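You operate a simulated robot arm through the tools that you are given. There is no shell and no other tool.

You run a simulated robot arm. Do the job below in one go: nothing can be reset, and whatever is moved stays where it is left.

Task
Swap the pin in hole 5 of the white plate for a black rivet and set it.
Fine: the pin goes into the red rack; turn the red dial to the chart's value for that colour; use the red squeezer and park it again; the red valve and the other holes stay as they are.

Only the result counts: the job must be done as asked and must still hold three seconds after the hand-in. Knocking over, shifting, dropping, spilling or breaking anything else fails it.

Robot
A 7-joint arm with a two-finger parallel gripper, fixed in place. Base frame: the origin is on the floor under the middle of its stand, x ahead of it, y to its left, z up. Units: mm, rad, N and s.
It reaches about 1247 mm from its shoulder. Its first joint turns from -2.304 to 2.304 rad. Payload 3.91 kg.
The TCP is the grasp point between the finger pads, 30 mm short of the fingertips. In the tool frame z runs along the fingers and y along their closing line. Largest opening 110 mm; finger width 20, thickness 10; the body of the gripper, 48 by 112 mm, starts 55 mm behind the TCP.
Orientation is told as [roll, pitch, yaw] about the base's x, y, z axes, in that order, counted from this pose: with the fingers straight down and closing along the base's y, the tool's x points along the base's -x, its y along +y and its z along -z.

Tools
- The arm moves only by the tool send_rows. Its argument "plan" is a list that holds one entry, the list of rows, each a list of 7 numbers: the shift along the tool's x, y, z in mm, then the turn, a rotation vector about the tool's x, y, z in rad, then the opening in per cent of the stroke, from 0 (shut) to 100 (fully open). In form: [[[tx, ty, tz, wx, wy, wz, grip], ...]]. A call has 1 to 20 rows; each row shifts and turns the commanded pose from where the row before left it, along the tool's axes as they then stand. Each row takes 0.2 s and may step no farther than 50 mm and 0.15 rad from the row before; otherwise, or with a gripper value out of range, the whole call is refused. Where a pose cannot be reached the arm comes as near as it can. A force on the tool above 80 N (or 10 N above the force at the start of the call, whichever is more), or a blocked arm, ends the call early, and 0.2 s more pass. The fingers move at their own pace (about 108 mm/s each) and stop on an object; they squeeze with about 40 N. The grip force told is the motor's: it shows also when the fingers shut on nothing. Time passes only in rows, and 0.2 s behind the last, so rows that do not move let the fingers close. It gives the time, the measured TCP pose, the force on the tool (base axes), the opening and the grip force at its end, in the units of the frame above (readings bear some noise), with the torque about the TCP (base axes, N m) and any sound that the robot's microphone picked up, and new pictures: "show" is both (left out), scene, wrist or none.
- Cameras (640 x 400 px; columns grow to the right, rows downward): "scene" is fixed at [402.5, -650.2, 1777.5]; the picture's right is [0.98, -0.21, 0.00], its down [-0.10, -0.47, -0.88] and it looks along [0.18, 0.86, -0.48] (base axes); focal length 334 px, centre (320, 200). "wrist" rides on the gripper at [72, 17, -103] in the tool frame; the picture's right is [-0.23, 0.97, 0.00], its down [-0.76, -0.18, -0.62] and it looks along [-0.61, -0.14, 0.78] (tool axes); focal length 222 px, centre (320, 200). There is no depth. A picture from a camera that has moved, and an enlarged one, comes with that camera's place and axes in the base frame and with its lens.
- zoom(camera, box): a new picture of the part [left, top, right, bottom] of that camera's present view, enlarged. The clock stands still meanwhile.
- hand_in(): hands the job in; it is judged then, once.

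Places have to be worked out from the pictures, the camera data and where the tool is seen. Open the gripper and draw the arm clear of the work before you hand the job in, unless the task says otherwise.

The tools are called after "Call:" as a command line: name --argument value ..., lists and objects as JSON in quotes. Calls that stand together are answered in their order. send_rows: Moves the arm, as the interface text tells. Its arguments: {"type":"object","properties":{"plan":{"type":"array"},"show":{"type":"string","enum":["both","scene","wrist","none"]}},"required":["plan"]} The other tools are called the same way: zoom (camera, box) takes an enlarged picture of a part of a camera's view; hand_in () hands the job in.

At the start:

```text
time: 0.0
tcp_pos: [643.5, 304.9, 1440.2]
ee_rot: [0.001, 0.0, 0.001]
contact_force: [0.0, -0.1, 0.2]
torque: [0.03, -0.01, 0.0]
gripper_width: 109.9
grip_force: 0.1
```

scene: 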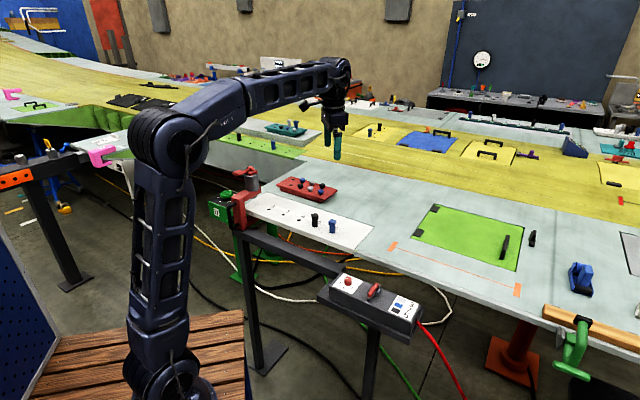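
wrist: 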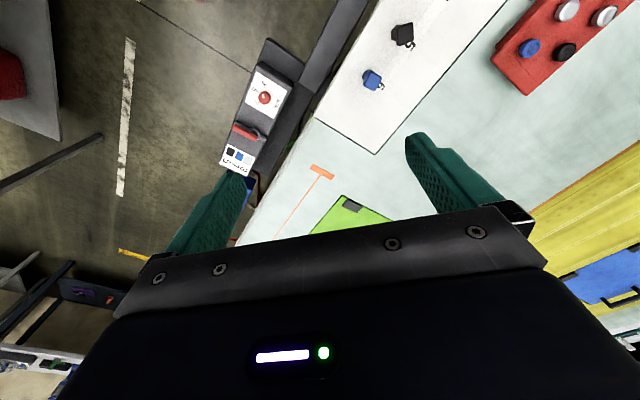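

I'll start by looking closely at the plate, rack, dial box and squeezer areas before I move anything.

Call:
zoom --camera "scene" --box '[200, 150, 380, 262]'

Call:
zoom --camera "scene" --box '[310, 260, 440, 341]'

Call:
zoom --camera "scene" --box '[500, 220, 640, 400]'

Call:
zoom --camera "wrist" --box '[200, 0, 640, 200]'

```text
3.56 times, centred on (290, 206) of scene
camera zoom: at [402.5, -650.2, 1777.5], right [0.98, -0.21, 0.0], down [-0.1, -0.47, -0.88], along [0.18, 0.86, -0.48], focal length 1188 px, centre (427, 179)
```

zoom: 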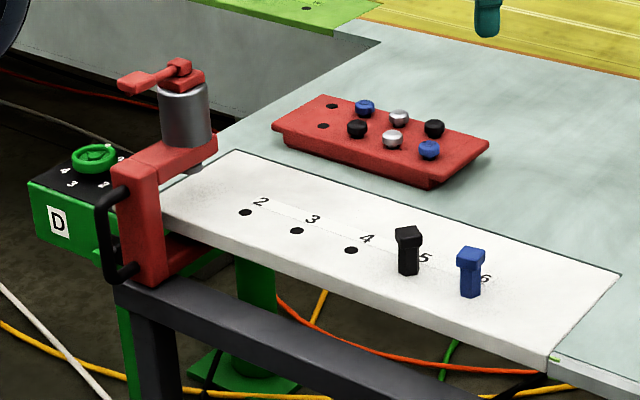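

```text
4.92 times, centred on (375, 300) of scene
camera zoom: at [402.5, -650.2, 1777.5], right [0.98, -0.21, 0.0], down [-0.1, -0.47, -0.88], along [0.18, 0.86, -0.48], focal length 1645 px, centre (49, -295)
```

zoom: 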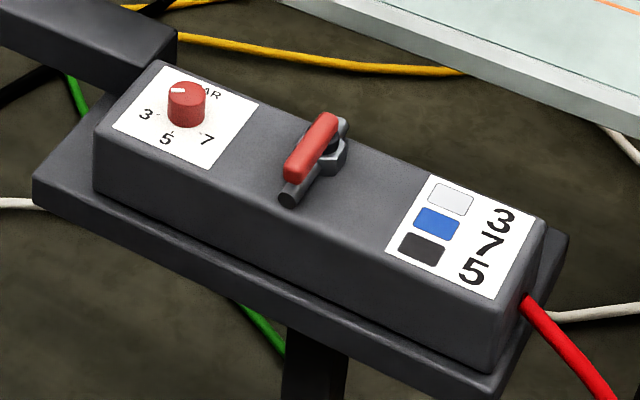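

```text
2.22 times, centred on (570, 310) of scene
camera zoom: at [402.5, -650.2, 1777.5], right [0.98, -0.21, 0.0], down [-0.1, -0.47, -0.88], along [0.18, 0.86, -0.48], focal length 742 px, centre (-236, -44)
```

zoom: 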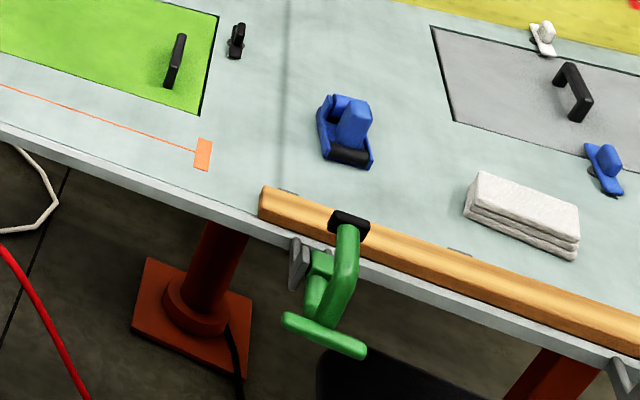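

```text
1.45 times, centred on (420, 100) of wrist
camera zoom: at [569.6, 322.0, 1544.2], right [0.23, 0.97, 0.0], down [0.76, -0.18, 0.62], along [0.61, -0.14, -0.78], focal length 323 px, centre (174, 346)
```

zoom: 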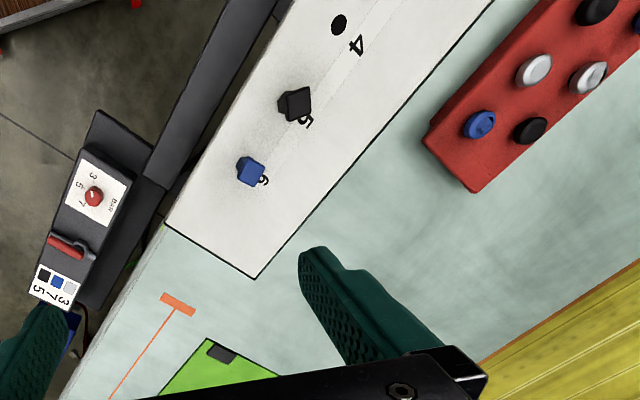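

The plate has pins in holes 5 (black) and 6 (blue), and the chart reads silver 3, blue 7, black 5. I judge hole 5 to be near (612, 455, 1045), the red dial near (671, 170, 997) and the squeezer near (385, 690). I'll move high above the plate to see the squeezer and rack better.

Call:
send_rows --plan '[[[36, 31, 0, 0, 0, 0, 100], [36, 31, 0, 0, 0, 0, 100], [36, 31, 0, 0, 0, 0, 100], [36, 31, 0, 0, 0, 0, 100], [36, 31, 0, 0, 0, 0, 100], [36, 31, 0, 0, 0, 0, 100], [36, 31, 0, 0, 0, 0, 100], [36, 31, 0, 0, 0, 0, 100], [36, 31, 0, 0, 0, 0, 100], [36, 31, 0, 0, 0, 0, 100], [0, 0, 0, 0, 0, 0, 100]]]'

```text
time: 2.4
tcp_pos: [283.6, 615.1, 1442.0]
ee_rot: [0.0, 0.0, 0.001]
contact_force: [0.0, -0.8, 0.5]
torque: [0.02, 0.03, -0.02]
gripper_width: 110.1
grip_force: 0.0
camera wrist: at [210.0, 633.0, 1545.4], right [0.23, 0.97, 0.0], down [0.76, -0.18, 0.62], along [0.61, -0.14, -0.78], focal length 222 px, centre (320, 200)
```

scene: 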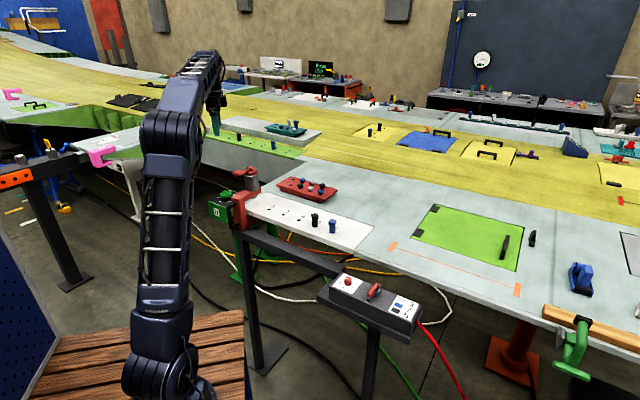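
wrist: 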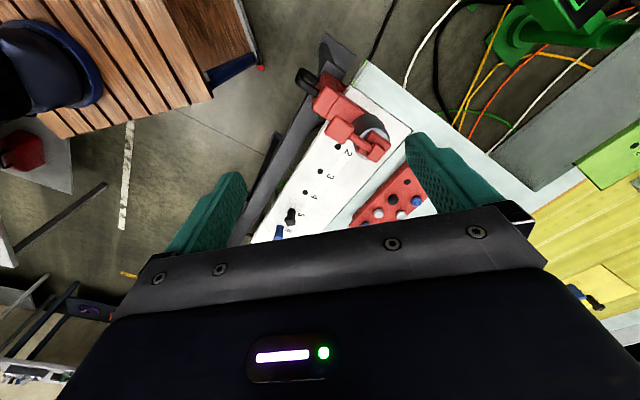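

Call:
zoom --camera "wrist" --box '[240, 30, 460, 250]'

Call:
zoom --camera "scene" --box '[200, 155, 280, 235]'

```text
1.82 times, centred on (350, 140) of wrist
camera zoom: at [210.0, 633.0, 1545.4], right [0.23, 0.97, 0.0], down [0.76, -0.18, 0.62], along [0.61, -0.14, -0.78], focal length 404 px, centre (266, 309)
```

zoom: 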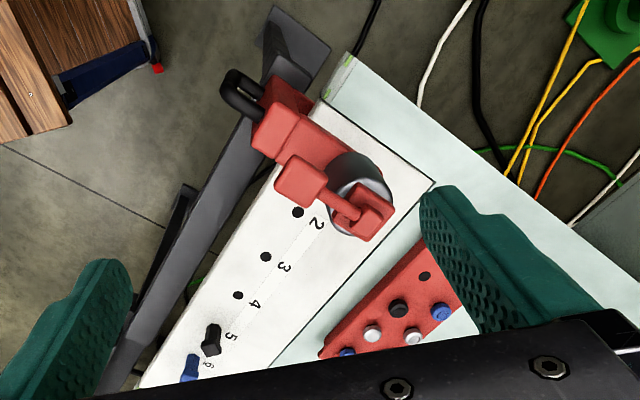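

```text
5.00 times, centred on (240, 195) of scene
camera zoom: at [402.5, -650.2, 1777.5], right [0.98, -0.21, 0.0], down [-0.1, -0.47, -0.88], along [0.18, 0.86, -0.48], focal length 1670 px, centre (720, 225)
```

zoom: 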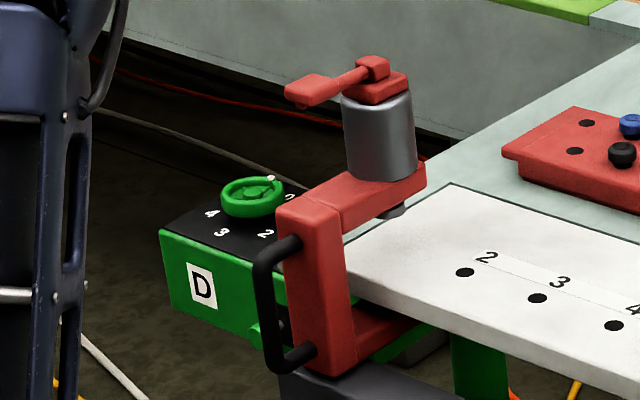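

The squeezer is a C-frame over the plate end near position 1. It has a vertical black handle on the operator side and a lever on top. I'll lower the arm a little and yaw 45° so the camera looks straight across the plate at it.

Call:
send_rows --plan '[[[8, -5, 38, 0, 0, 0, 100], [8, -5, 38, 0, 0, 0, 100], [8, -5, 38, 0, 0, 0, 100], [8, -5, 38, 0, 0, 0, 100], [0, 0, 0, 0, 0, -0.131, 100], [0, 0, 0, 0, 0, -0.131, 100], [0, 0, 0, 0, 0, -0.131, 100], [0, 0, 0, 0, 0, -0.131, 100], [0, 0, 0, 0, 0, -0.131, 100], [0, 0, 0, 0, 0, -0.131, 100], [0, 0, 0, 0, 0, 0, 100]]]'

```text
time: 4.8
tcp_pos: [252.1, 597.4, 1289.1]
ee_rot: [-0.001, 0.0, 0.787]
contact_force: [-0.6, -0.8, 0.0]
torque: [-0.02, 0.0, 0.01]
gripper_width: 109.9
grip_force: 0.0
camera wrist: at [187.5, 556.3, 1392.2], right [-0.53, 0.85, 0.0], down [0.66, 0.41, 0.62], along [0.53, 0.33, -0.78], focal length 222 px, centre (320, 200)
```

scene: 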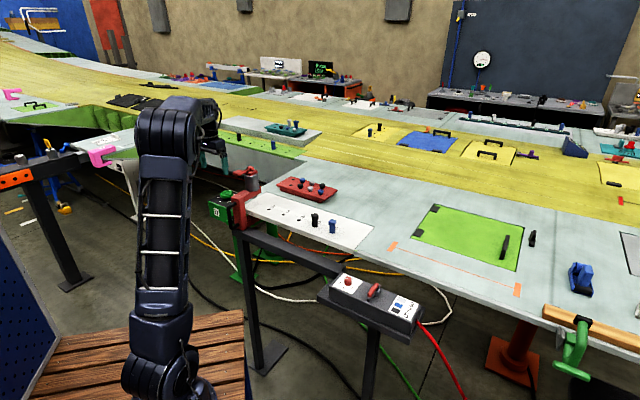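
wrist: 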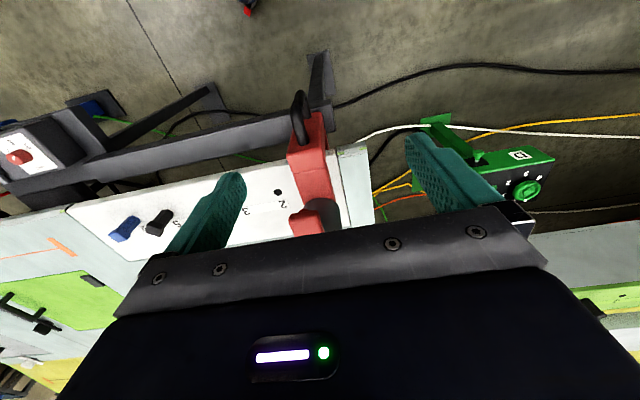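

The gripper hides the squeezer body, so I'll back off toward the base for a clear view.

Call:
send_rows --plan '[[[40, 0, -10, 0, 0, 0, 100], [40, 0, -10, 0, 0, 0, 100], [40, 0, -10, 0, 0, 0, 100], [20, 0, 0, 0, 0, 0, 100], [0, 0, 0, 0, 0, 0, 100]]]' --show "wrist"

```text
time: 6.0
tcp_pos: [152.9, 495.0, 1317.8]
ee_rot: [0.001, -0.001, 0.786]
contact_force: [0.3, -0.3, -0.4]
torque: [-0.01, 0.01, 0.01]
gripper_width: 109.7
grip_force: 0.1
camera wrist: at [89.2, 455.9, 1421.6], right [-0.53, 0.85, 0.0], down [0.66, 0.41, 0.62], along [0.53, 0.33, -0.78], focal length 222 px, centre (320, 200)
```

wrist: 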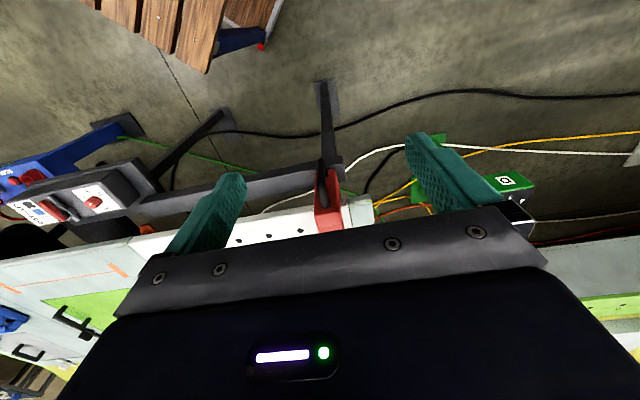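

The view runs upside-down: farther objects appear lower, behind the gripper. I'll go forward past the squeezer and higher so it appears in the clear upper half.

Call:
send_rows --plan '[[[0, 0, -40, 0, 0, 0, 100], [-45, 0, -20, 0, 0, 0, 100], [-45, 0, 0, 0, 0, 0, 100], [-45, 0, 0, 0, 0, 0, 100], [-45, 0, 0, 0, 0, 0, 100], [-45, 0, 0, 0, 0, 0, 100], [-35, 0, 0, 0, 0, 0, 100], [0, 0, 0, 0, 0, 0, 100]]]' --show "wrist"

Call:
zoom --camera "wrist" --box '[240, 30, 440, 155]'

```text
time: 7.8
tcp_pos: [335.7, 678.7, 1378.5]
ee_rot: [0.0, 0.0, 0.786]
contact_force: [0.0, -0.9, -0.1]
torque: [0.03, 0.02, 0.01]
gripper_width: 109.9
grip_force: 0.0
camera wrist: at [272.7, 640.1, 1482.0], right [-0.53, 0.85, 0.0], down [0.66, 0.41, 0.62], along [0.53, 0.33, -0.78], focal length 222 px, centre (320, 200)
```

wrist: 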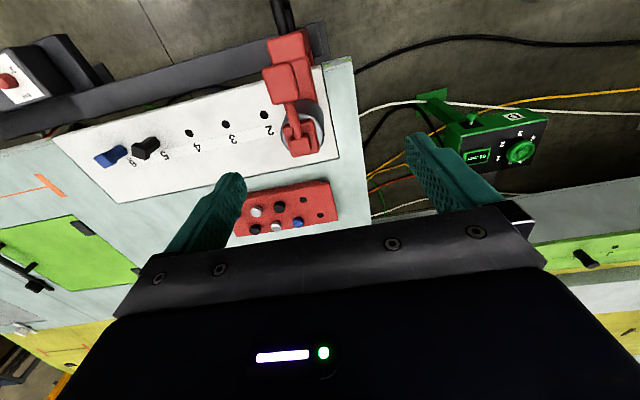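

```text
3.20 times, centred on (340, 92) of wrist
camera zoom: at [272.7, 640.1, 1482.0], right [-0.53, 0.85, 0.0], down [0.66, 0.41, 0.62], along [0.53, 0.33, -0.78], focal length 711 px, centre (256, 544)
```

zoom: 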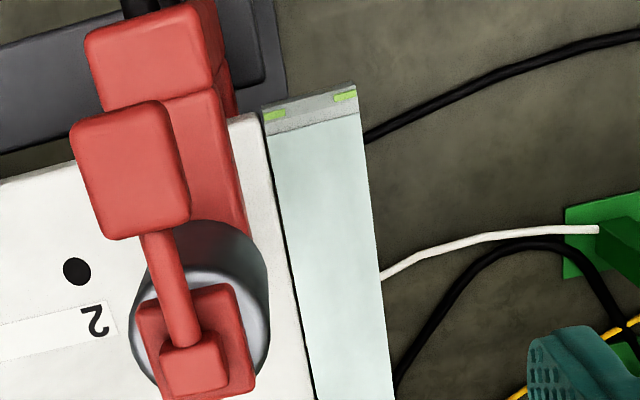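

The lever block sits near u=758, w=211, z=1219, where u is across the plate, w is along it, and both are at 45°. The pad is near u=686. Next I'll look at the pins, the rack and the dial in this same view.

Call:
zoom --camera "wrist" --box '[60, 90, 300, 240]'

Call:
zoom --camera "wrist" --box '[230, 165, 350, 240]'

Call:
zoom --camera "scene" --box '[260, 160, 360, 250]'

```text
2.67 times, centred on (180, 165) of wrist
camera zoom: at [272.7, 640.1, 1482.0], right [-0.53, 0.85, 0.0], down [0.66, 0.41, 0.62], along [0.53, 0.33, -0.78], focal length 592 px, centre (693, 293)
```

zoom: 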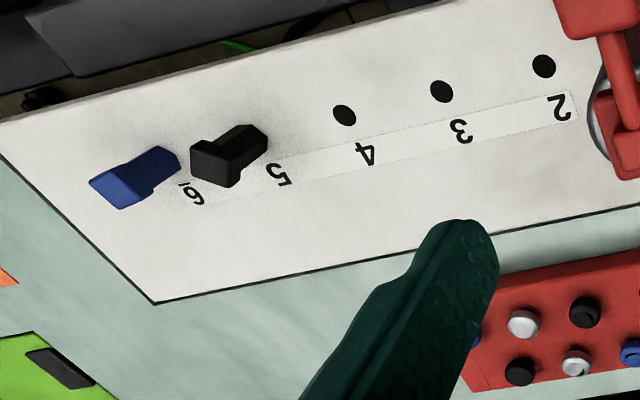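

```text
5.33 times, centred on (290, 202) of wrist
camera zoom: at [272.7, 640.1, 1482.0], right [-0.53, 0.85, 0.0], down [0.66, 0.41, 0.62], along [0.53, 0.33, -0.78], focal length 1185 px, centre (480, 187)
```

zoom: 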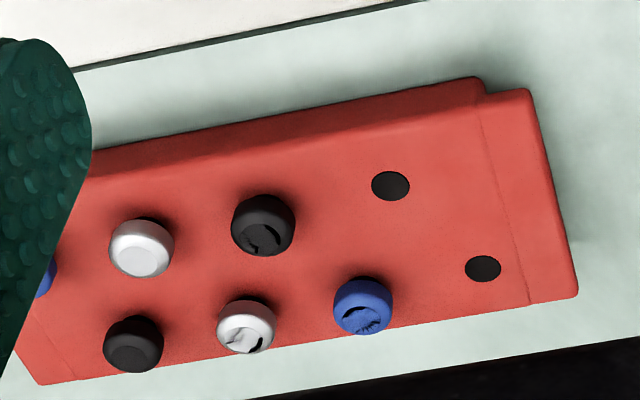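

```text
4.44 times, centred on (310, 205) of scene
camera zoom: at [402.5, -650.2, 1777.5], right [0.98, -0.21, 0.0], down [-0.1, -0.47, -0.88], along [0.18, 0.86, -0.48], focal length 1485 px, centre (364, 178)
```

zoom: 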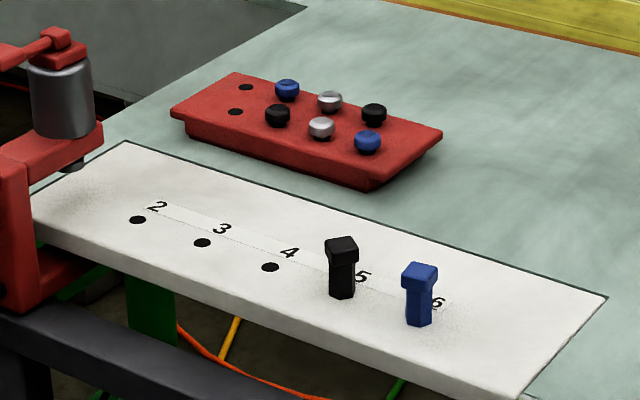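

The two black rivets look different: the near-row one seems to have a split head and the far-row one looks sound. I'll check that close up later. Now I'll go above pin 5 for an accurate look.

Call:
send_rows --plan '[[[-5, -44, 0, 0, 0, 0, 100], [-5, -44, 0, 0, 0, 0, 100], [-5, -44, 0, 0, 0, 0, 100], [-5, -44, 0, 0, 0, 0, 100], [-5, -44, 20, 0, 0, 0, 80], [-5, -44, 30, 0, 0, 0, 60], [-5, -45, 40, 0, 0, 0, 55], [0, -45, 40, 0, 0, 0, 55], [0, 0, 0, 0, 0, 0, 55]]]' --show "wrist"

Call:
zoom --camera "wrist" --box '[200, 20, 440, 170]'

```text
refused: row 6 steps farther than a row can; nothing moved
```

```text
2.67 times, centred on (320, 95) of wrist
camera zoom: at [272.7, 640.1, 1482.0], right [-0.53, 0.85, 0.0], down [0.66, 0.41, 0.62], along [0.53, 0.33, -0.78], focal length 592 px, centre (320, 480)
```

zoom: 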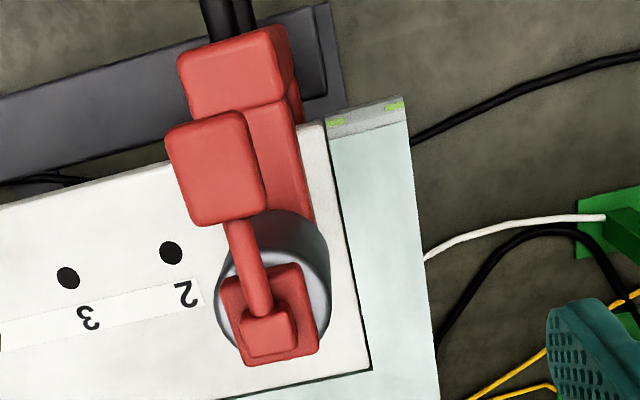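

The call was refused because one step was longer than 50 mm. I'll send the same path with smaller steps.

Call:
send_rows --plan '[[[-5, -44, 0, 0, 0, 0, 100], [-5, -44, 0, 0, 0, 0, 100], [-5, -44, 0, 0, 0, 0, 100], [-5, -44, 0, 0, 0, 0, 100], [-5, -44, 10, 0, 0, 0, 80], [-5, -44, 20, 0, 0, 0, 60], [-5, -45, 20, 0, 0, 0, 55], [0, -45, 20, 0, 0, 0, 55], [0, 0, 45, 0, 0, 0, 55], [0, 0, 23, 0, 0, 0, 55], [0, 0, 0, 0, 0, 0, 55]]]' --show "wrist"

Call:
zoom --camera "wrist" --box '[200, 20, 440, 170]'

```text
time: 10.2
tcp_pos: [611.0, 456.0, 1240.0]
ee_rot: [-0.001, 0.0, 0.786]
contact_force: [0.2, -0.4, 0.5]
torque: [-0.01, 0.06, 0.01]
gripper_width: 60.3
grip_force: 0.0
camera wrist: at [547.4, 416.3, 1343.7], right [-0.53, 0.85, 0.0], down [0.66, 0.41, 0.62], along [0.53, 0.33, -0.78], focal length 222 px, centre (320, 200)
```

wrist: 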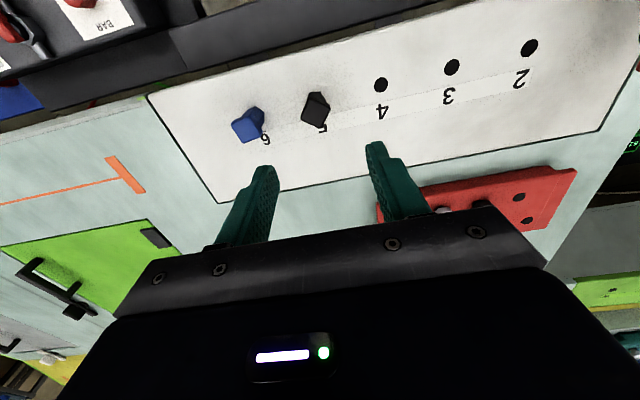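

```text
2.67 times, centred on (320, 95) of wrist
camera zoom: at [547.4, 416.3, 1343.7], right [-0.53, 0.85, 0.0], down [0.66, 0.41, 0.62], along [0.53, 0.33, -0.78], focal length 592 px, centre (320, 480)
```

zoom: 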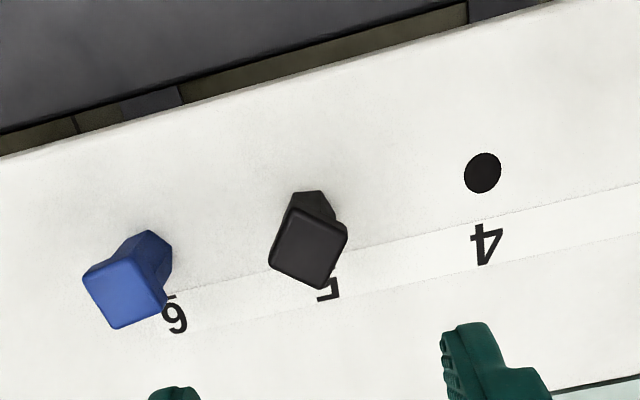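

Hole 5's pin head is at u≈754.5, w≈-115, with its top at z≈1096. It is about 24 mm square and turned about 34° from the plate axes. Before grasping it, I'll look at the rack from above to locate the free holes and check the black rivets.

Call:
send_rows --plan '[[[-33, 26, 0, 0, 0, 0, 55], [-33, 26, 0, 0, 0, 0, 55], [-33, 26, 0, 0, 0, 0, 55], [-33, 26, 0, 0, 0, 0, 55], [-33, 26, 0, 0, 0, 0, 55], [-33, 26, 0, 0, 0, 0, 55], [-33, 26, 0, 0, 0, 0, 55], [0, 0, 0, 0, 0, 0, 55]]]' --show "wrist"

Call:
zoom --camera "wrist" --box '[200, 50, 440, 200]'

```text
time: 12.0
tcp_pos: [644.7, 745.3, 1236.5]
ee_rot: [0.001, 0.002, 0.785]
contact_force: [1.0, -0.1, 0.0]
torque: [0.02, 0.01, 0.0]
gripper_width: 60.3
grip_force: 0.1
out of reach, approached as far as the arm can: row 7
camera wrist: at [580.2, 705.8, 1340.4], right [-0.53, 0.85, 0.0], down [0.66, 0.41, 0.62], along [0.53, 0.33, -0.78], focal length 222 px, centre (320, 200)
```

wrist: 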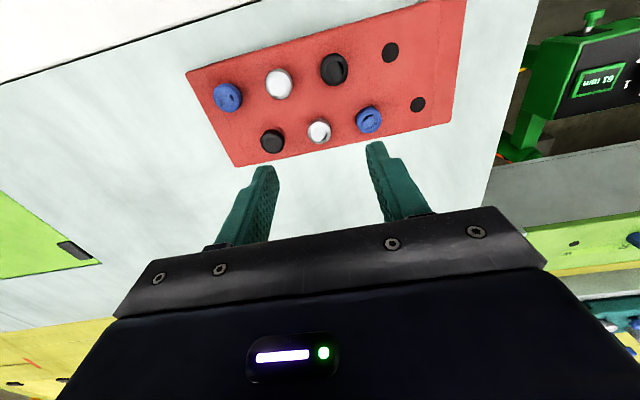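

```text
2.67 times, centred on (320, 125) of wrist
camera zoom: at [580.2, 705.8, 1340.4], right [-0.53, 0.85, 0.0], down [0.66, 0.41, 0.62], along [0.53, 0.33, -0.78], focal length 592 px, centre (320, 400)
```

zoom: 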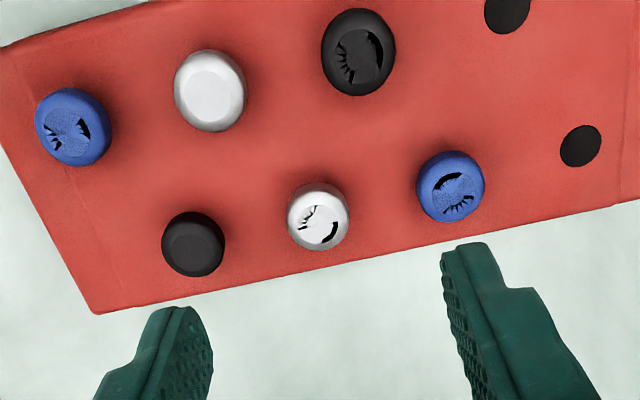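

The close-up confirms it: the near-row black rivet, both blues and the far silver have cracked heads, while the far-row black rivet is sound (u≈1002, w≈9). The free rack hole N1 is at about u=948, w=150, with the rack top at z≈1081. Now I'll go back over pin 5 and turn the gripper square to its head.

Call:
send_rows --plan '[[[32.6, -26.6, 0, 0, 0, 0, 55], [32.6, -26.6, 0, 0, 0, 0, 55], [32.6, -26.6, 0, 0, 0, 0, 55], [32.6, -26.6, 0, 0, 0, 0, 55], [32.6, -26.6, 0, 0, 0, 0, 55], [32.6, -26.6, 0, 0, 0, 0, 55], [32.6, -26.6, 0, 0, 0, 0, 55], [0, 0, 0, 0, 0, 0.12, 55], [0, 0, 0, 0, 0, 0.12, 55], [0, 0, 0, 0, 0, 0.12, 55], [0, 0, 0, 0, 0, 0.12, 55], [0, 0, 0, 0, 0, 0.122, 55], [0, 0, 0, 0, 0, 0, 55]]]' --show "wrist"

Call:
zoom --camera "wrist" --box '[200, 50, 440, 200]'

```text
time: 14.8
tcp_pos: [612.8, 450.3, 1239.3]
ee_rot: [-0.001, 0.0, 0.185]
contact_force: [0.5, 0.8, 0.5]
torque: [0.02, 0.02, 0.01]
gripper_width: 60.4
grip_force: 0.1
camera wrist: at [537.8, 452.7, 1342.0], right [0.05, 1.0, 0.0], down [0.78, -0.04, 0.62], along [0.62, -0.03, -0.78], focal length 222 px, centre (320, 200)
```

wrist: 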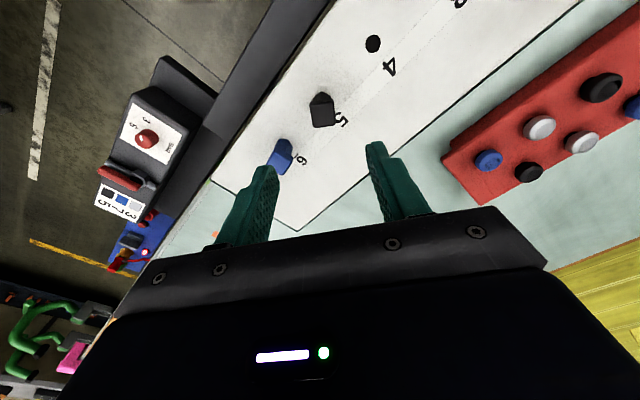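

```text
2.67 times, centred on (320, 125) of wrist
camera zoom: at [537.8, 452.7, 1342.0], right [0.05, 1.0, 0.0], down [0.78, -0.04, 0.62], along [0.62, -0.03, -0.78], focal length 592 px, centre (320, 400)
```

zoom: 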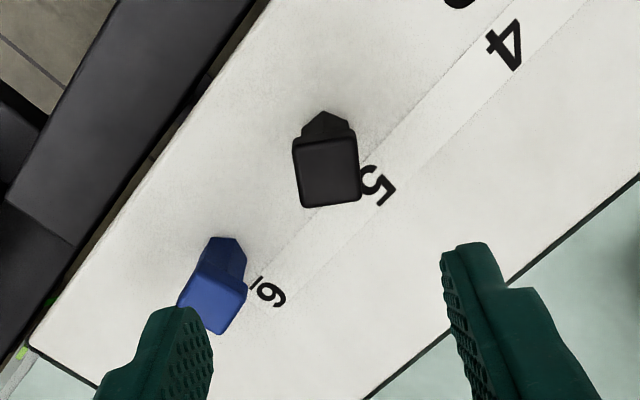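

The head centre is about (-4, +2) mm off the tool axis and still turned about 7°. I'll correct that, go down partway and check again.

Call:
send_rows --plan '[[[-3.7, 2.6, 0, 0, 0, 0.122, 55], [0, 0, 30, 0, 0, 0, 55], [0, 0, 30, 0, 0, 0, 55], [0, 0, 0, 0, 0, 0, 55]]]' --show "wrist"

Call:
zoom --camera "wrist" --box '[240, 80, 400, 180]'

```text
time: 15.8
tcp_pos: [616.7, 454.3, 1178.5]
ee_rot: [0.001, 0.0, 0.06]
contact_force: [0.6, 0.4, 1.3]
torque: [0.0, 0.06, -0.01]
gripper_width: 60.5
grip_force: 0.2
camera wrist: at [542.1, 465.6, 1282.4], right [0.17, 0.99, 0.0], down [0.77, -0.13, 0.62], along [0.61, -0.1, -0.78], focal length 222 px, centre (320, 200)
```

wrist: 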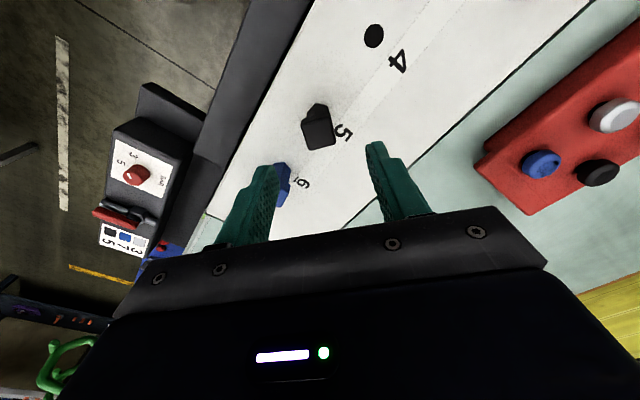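

```text
4.00 times, centred on (320, 130) of wrist
camera zoom: at [542.1, 465.6, 1282.4], right [0.17, 0.99, 0.0], down [0.77, -0.13, 0.62], along [0.61, -0.1, -0.78], focal length 888 px, centre (320, 480)
```

zoom: 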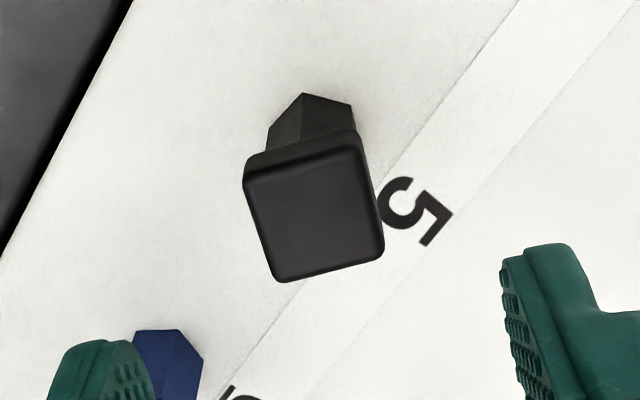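

The pin head is now centred within 1 mm and square to the fingers, about 25 mm wide. I'll descend to z≈1086 and close on the head.

Call:
send_rows --plan '[[[0.6, -0.8, 31, 0, 0, 0, 50], [0, 0, 31, 0, 0, 0, 50], [0, 0, 30, 0, 0, 0, 50], [0, 0, 0, 0, 0, 0, 50], [0, 0, 0, 0, 0, 0, 0], [0, 0, 0, 0, 0, 0, 0], [0, 0, 0, 0, 0, 0, 0]]]'

```text
time: 17.4
tcp_pos: [614.8, 451.1, 1085.4]
ee_rot: [0.001, -0.002, 0.06]
contact_force: [-0.4, -0.1, 0.3]
torque: [0.01, -0.03, -0.04]
gripper_width: 25.0
grip_force: 39.7
camera wrist: at [540.6, 463.9, 1188.7], right [0.17, 0.99, 0.0], down [0.77, -0.13, 0.62], along [0.61, -0.1, -0.78], focal length 222 px, centre (320, 200)
```

scene: 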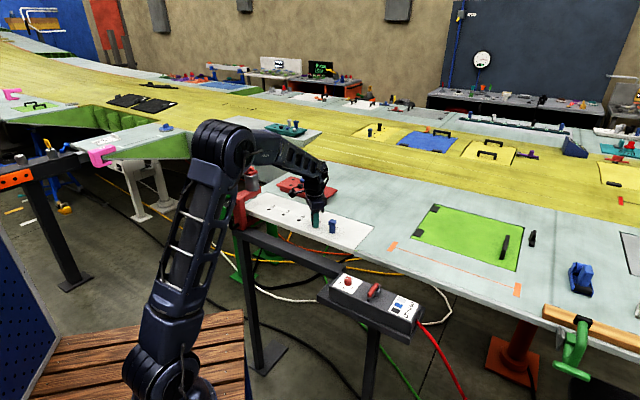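
wrist: 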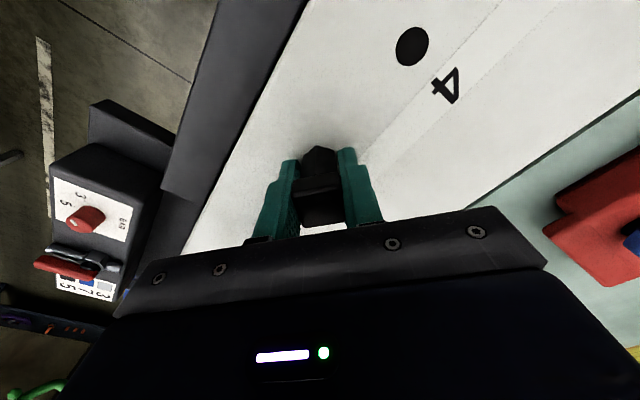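

I have the pin at 25 mm width with full grip force. I'll lift it straight up slowly.

Call:
send_rows --plan '[[[0, 0, -15, 0, 0, 0, 0], [0, 0, -20, 0, 0, 0, 0], [0, 0, -25, 0, 0, 0, 0], [0, 0, -30, 0, 0, 0, 0], [0, 0, -30, 0, 0, 0, 0], [0, 0, 0, 0, 0, 0, 0]]]'

Call:
zoom --camera "wrist" --box '[240, 80, 400, 180]'

Call:
zoom --camera "scene" --box '[260, 160, 360, 250]'

```text
time: 18.8
tcp_pos: [616.2, 452.0, 1206.7]
ee_rot: [0.001, 0.0, 0.061]
contact_force: [0.1, -1.4, -0.7]
torque: [0.02, -0.02, 0.01]
gripper_width: 24.9
grip_force: 39.9
camera wrist: at [541.2, 463.4, 1310.7], right [0.17, 0.99, 0.0], down [0.77, -0.13, 0.62], along [0.61, -0.1, -0.78], focal length 222 px, centre (320, 200)
```

scene: 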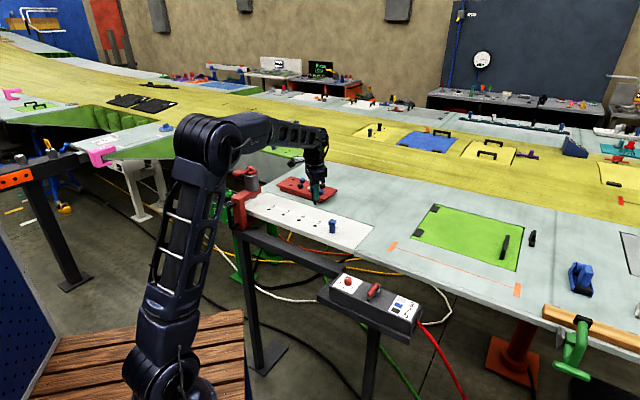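
wrist: 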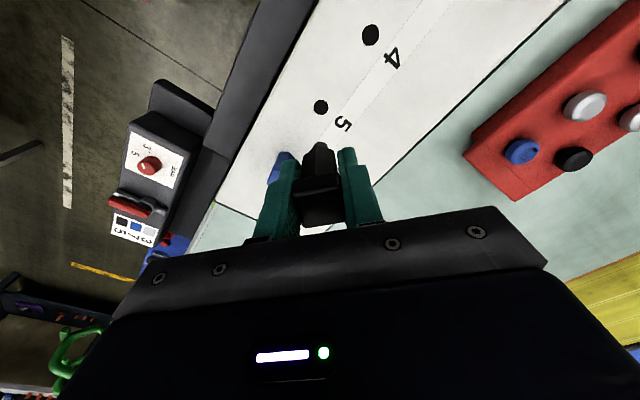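

```text
4.00 times, centred on (320, 130) of wrist
camera zoom: at [541.2, 463.4, 1310.7], right [0.17, 0.99, 0.0], down [0.77, -0.13, 0.62], along [0.61, -0.1, -0.78], focal length 888 px, centre (320, 480)
```

zoom: 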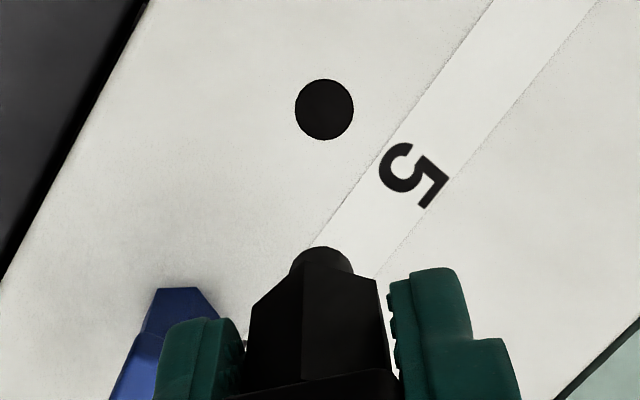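

```text
4.44 times, centred on (310, 205) of scene
camera zoom: at [402.5, -650.2, 1777.5], right [0.98, -0.21, 0.0], down [-0.1, -0.47, -0.88], along [0.18, 0.86, -0.48], focal length 1485 px, centre (364, 178)
```

zoom: 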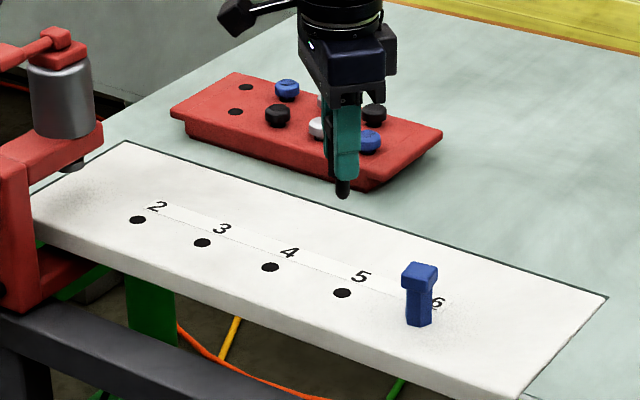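

The pin came out cleanly. It has a round shank of about 11 mm, and the holes are about 16 mm. I'll carry it high over to the free rack hole N1.

Call:
send_rows --plan '[[[4.6, 46.8, 0, 0, 0, 0, 0], [4.6, 46.8, 0, 0, 0, 0, 0], [4.6, 46.8, 0, 0, 0, 0, 0], [4.6, 46.8, 0, 0, 0, 0, 0], [4.6, 46.8, 0, 0, 0, 0, 0], [4.6, 46.8, 0, 0, 0, 0, 0], [4.6, 46.8, 0, 0, 0, 0, 0], [0, 0, 0, 0, 0, 0, 0]]]'

Call:
zoom --camera "wrist" --box '[200, 60, 440, 210]'

```text
time: 20.6
tcp_pos: [563.8, 777.7, 1203.9]
ee_rot: [0.0, 0.0, 0.062]
contact_force: [0.8, -0.6, -0.9]
torque: [0.01, -0.03, -0.02]
gripper_width: 24.8
grip_force: 39.8
camera wrist: at [490.8, 790.2, 1308.1], right [0.17, 0.99, 0.0], down [0.77, -0.13, 0.62], along [0.61, -0.1, -0.78], focal length 222 px, centre (320, 200)
```

scene: 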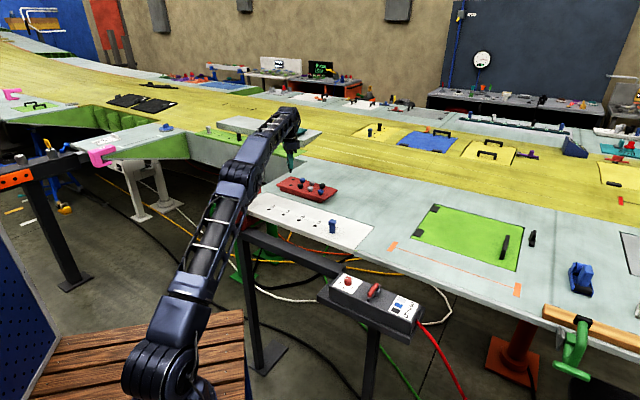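
wrist: 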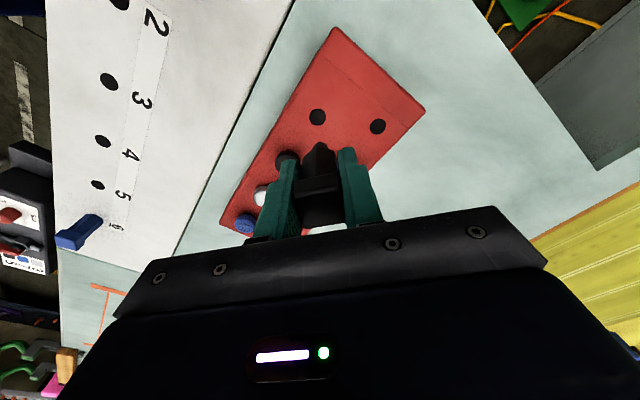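

```text
2.67 times, centred on (320, 135) of wrist
camera zoom: at [490.8, 790.2, 1308.1], right [0.17, 0.99, 0.0], down [0.77, -0.13, 0.62], along [0.61, -0.1, -0.78], focal length 592 px, centre (320, 373)
```

zoom: 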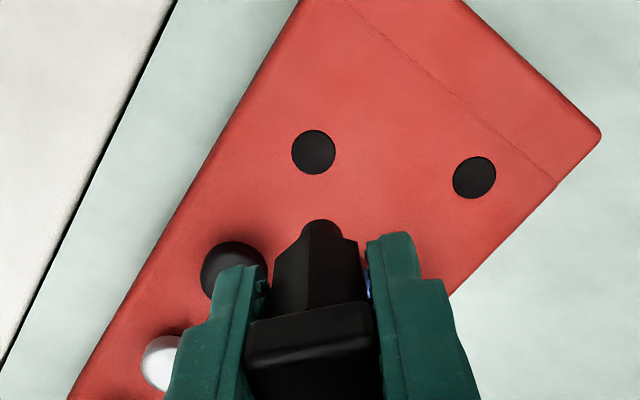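

The hole is nearly on the tool axis. Before I descend I want to check how close the forearm is to the parked squeezer.

Call:
zoom --camera "scene" --box '[170, 90, 330, 250]'

```text
2.50 times, centred on (250, 170) of scene
camera zoom: at [402.5, -650.2, 1777.5], right [0.98, -0.21, 0.0], down [-0.1, -0.47, -0.88], along [0.18, 0.86, -0.48], focal length 835 px, centre (495, 275)
```

zoom: 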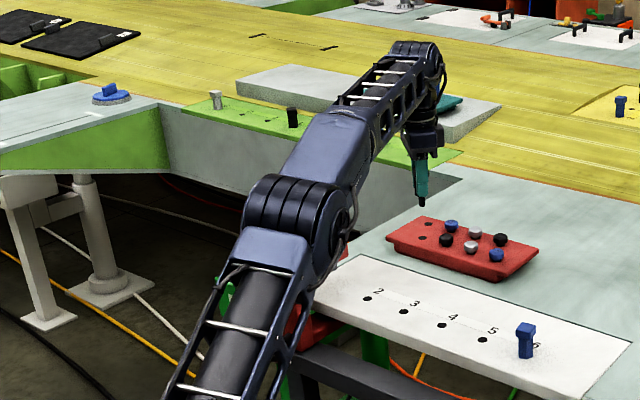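

The hole is about (0.9, -2.5) mm from the axis, and the pin tip is about 55 mm below the TCP. I'll correct and lower to just above the hole, then check both the alignment and the arm's clearance.

Call:
send_rows --plan '[[[0.9, -2.5, 0, 0, 0, 0, 0], [0, 0, 20, 0, 0, 0, 0], [0, 0, 20, 0, 0, 0, 0], [0, 0, 15, 0, 0, 0, 0], [0, 0, 0, 0, 0, 0, 0]]]'

Call:
zoom --camera "wrist" --box '[240, 80, 400, 180]'

Call:
zoom --camera "scene" --box '[170, 90, 330, 250]'

```text
time: 21.8
tcp_pos: [562.5, 774.3, 1149.5]
ee_rot: [-0.001, 0.001, 0.06]
contact_force: [1.0, 0.0, -0.9]
torque: [0.0, 0.02, -0.02]
gripper_width: 25.1
grip_force: 39.8
camera wrist: at [488.8, 786.8, 1253.8], right [0.17, 0.99, 0.0], down [0.77, -0.13, 0.62], along [0.61, -0.1, -0.78], focal length 222 px, centre (320, 200)
```

scene: 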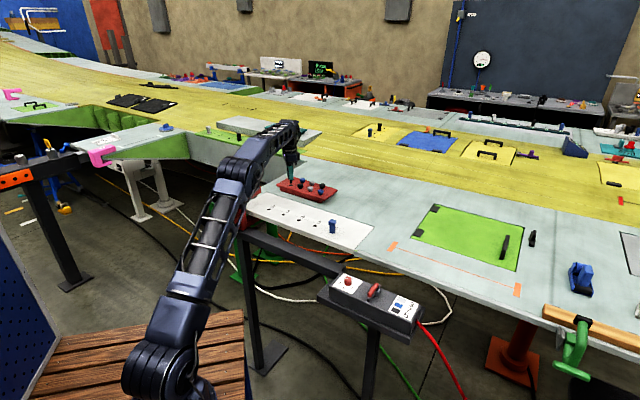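
wrist: 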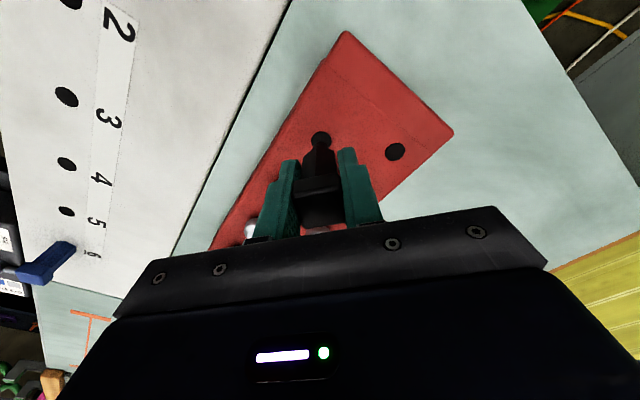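

```text
4.00 times, centred on (320, 130) of wrist
camera zoom: at [488.8, 786.8, 1253.8], right [0.17, 0.99, 0.0], down [0.77, -0.13, 0.62], along [0.61, -0.1, -0.78], focal length 888 px, centre (320, 480)
```

zoom: 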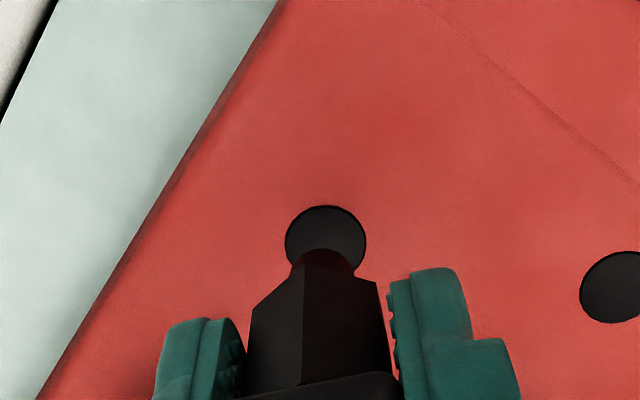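

```text
2.50 times, centred on (250, 170) of scene
camera zoom: at [402.5, -650.2, 1777.5], right [0.98, -0.21, 0.0], down [-0.1, -0.47, -0.88], along [0.18, 0.86, -0.48], focal length 835 px, centre (495, 275)
```

zoom: 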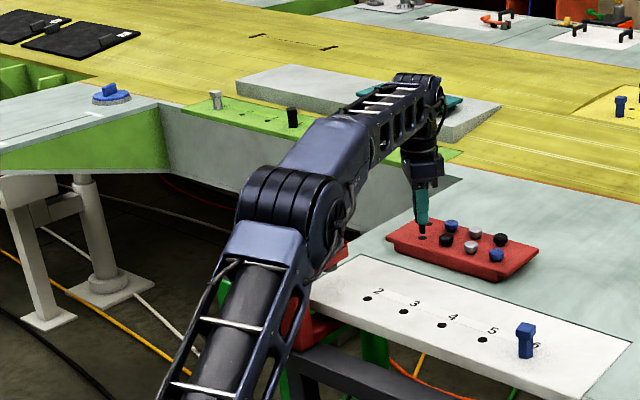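

The elbow rises as the tool goes down, so the arm stays clear. The hole is within about 1 mm of the pin axis, so I'll trim slightly and insert slowly.

Call:
send_rows --plan '[[[-1, 0.5, 5, 0, 0, 0, 0], [0, 0, 8, 0, 0, 0, 0], [0, 0, 7, 0, 0, 0, 0], [0, 0, 5, 0, 0, 0, 0], [0, 0, 0, 0, 0, 0, 0]]]'

Call:
zoom --camera "wrist" --box '[240, 80, 400, 180]'

```text
time: 23.0
tcp_pos: [562.6, 775.4, 1125.7]
ee_rot: [0.0, 0.001, 0.06]
contact_force: [0.3, -0.8, -1.3]
torque: [0.0, -0.03, 0.0]
gripper_width: 25.2
grip_force: 41.1
camera wrist: at [489.5, 787.6, 1229.7], right [0.17, 0.99, 0.0], down [0.77, -0.13, 0.62], along [0.61, -0.1, -0.78], focal length 222 px, centre (320, 200)
```

scene: 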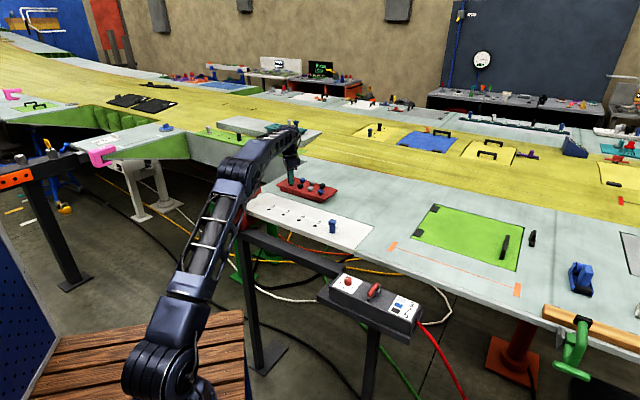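
wrist: 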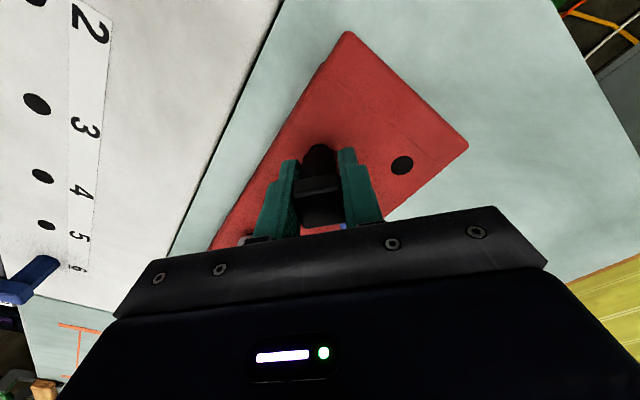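

```text
4.00 times, centred on (320, 130) of wrist
camera zoom: at [489.5, 787.6, 1229.7], right [0.17, 0.99, 0.0], down [0.77, -0.13, 0.62], along [0.61, -0.1, -0.78], focal length 888 px, centre (320, 480)
```

zoom: 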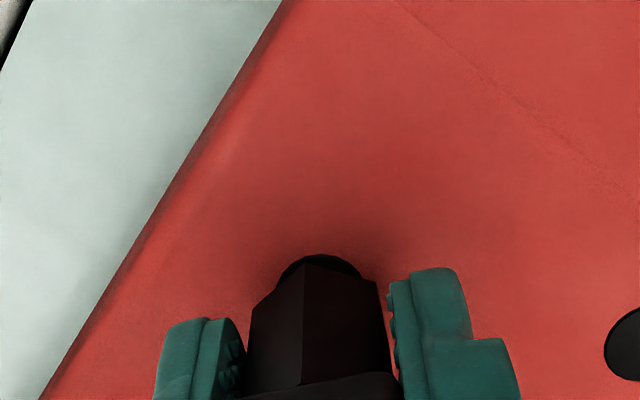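

The shank is entering the hole with no side force. I'll continue in small steps until it seats.

Call:
send_rows --plan '[[[0, 0, 3, 0, 0, 0, 0], [0, 0, 3, 0, 0, 0, 0], [0, 0, 2, 0, 0, 0, 0], [0, 0, 0, 0, 0, 0, 0]]]' --show "wrist"

Call:
zoom --camera "wrist" --box '[240, 80, 400, 180]'

```text
time: 24.0
tcp_pos: [562.7, 775.3, 1118.2]
ee_rot: [-0.001, 0.0, 0.061]
contact_force: [-0.4, 0.1, -0.7]
torque: [-0.02, -0.02, 0.02]
gripper_width: 24.9
grip_force: 40.2
camera wrist: at [489.5, 787.4, 1221.5], right [0.17, 0.99, 0.0], down [0.77, -0.13, 0.62], along [0.61, -0.1, -0.78], focal length 222 px, centre (320, 200)
```

wrist: 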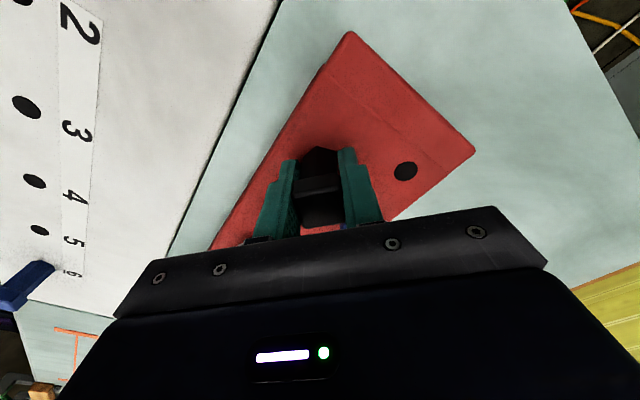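

```text
4.00 times, centred on (320, 130) of wrist
camera zoom: at [489.5, 787.4, 1221.5], right [0.17, 0.99, 0.0], down [0.77, -0.13, 0.62], along [0.61, -0.1, -0.78], focal length 888 px, centre (320, 480)
```

zoom: 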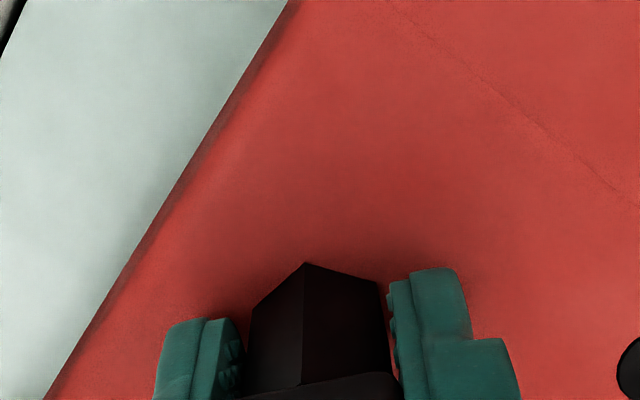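

It's almost seated. I'll use 1 mm steps until the contact force shows.

Call:
send_rows --plan '[[[0, 0, 1, 0, 0, 0, 0], [0, 0, 1, 0, 0, 0, 0], [0, 0, 0, 0, 0, 0, 0]]]' --show "none"

```text
time: 24.8
tcp_pos: [564.2, 773.6, 1115.6]
ee_rot: [0.0, 0.0, 0.061]
contact_force: [0.8, 2.2, 6.6]
torque: [0.03, -0.03, 0.02]
gripper_width: 24.8
grip_force: 40.0
```

There is 6.6 N upward, so the pin is seated. I'll open the fingers and rise straight up.

Call:
send_rows --plan '[[[0, 0, 0, 0, 0, 0, 45], [0, 0, 0, 0, 0, 0, 45], [0, 0, -15, 0, 0, 0, 45], [0, 0, -25, 0, 0, 0, 45], [0, 0, -30, 0, 0, 0, 45], [0, 0, -20, 0, 0, 0, 45], [0, 0, 0, 0, 0, 0, 45]]]'

Call:
zoom --camera "wrist" --box '[200, 50, 440, 200]'

```text
time: 26.4
tcp_pos: [564.4, 774.0, 1205.7]
ee_rot: [0.0, 0.0, 0.061]
contact_force: [-0.3, 0.7, -0.6]
torque: [0.0, -0.03, 0.04]
gripper_width: 49.4
grip_force: 0.0
camera wrist: at [490.6, 786.9, 1309.9], right [0.17, 0.99, 0.0], down [0.77, -0.13, 0.62], along [0.61, -0.1, -0.78], focal length 222 px, centre (320, 200)
```

scene: 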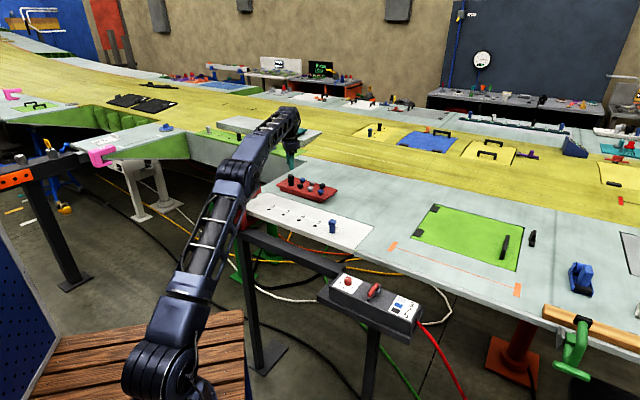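
wrist: 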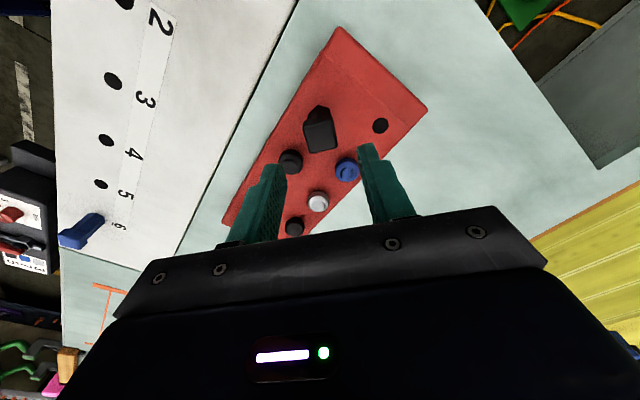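

```text
2.67 times, centred on (320, 125) of wrist
camera zoom: at [490.6, 786.9, 1309.9], right [0.17, 0.99, 0.0], down [0.77, -0.13, 0.62], along [0.61, -0.1, -0.78], focal length 592 px, centre (320, 400)
```

zoom: 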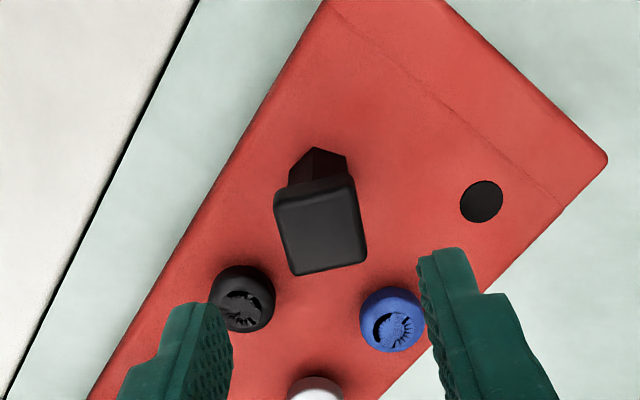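

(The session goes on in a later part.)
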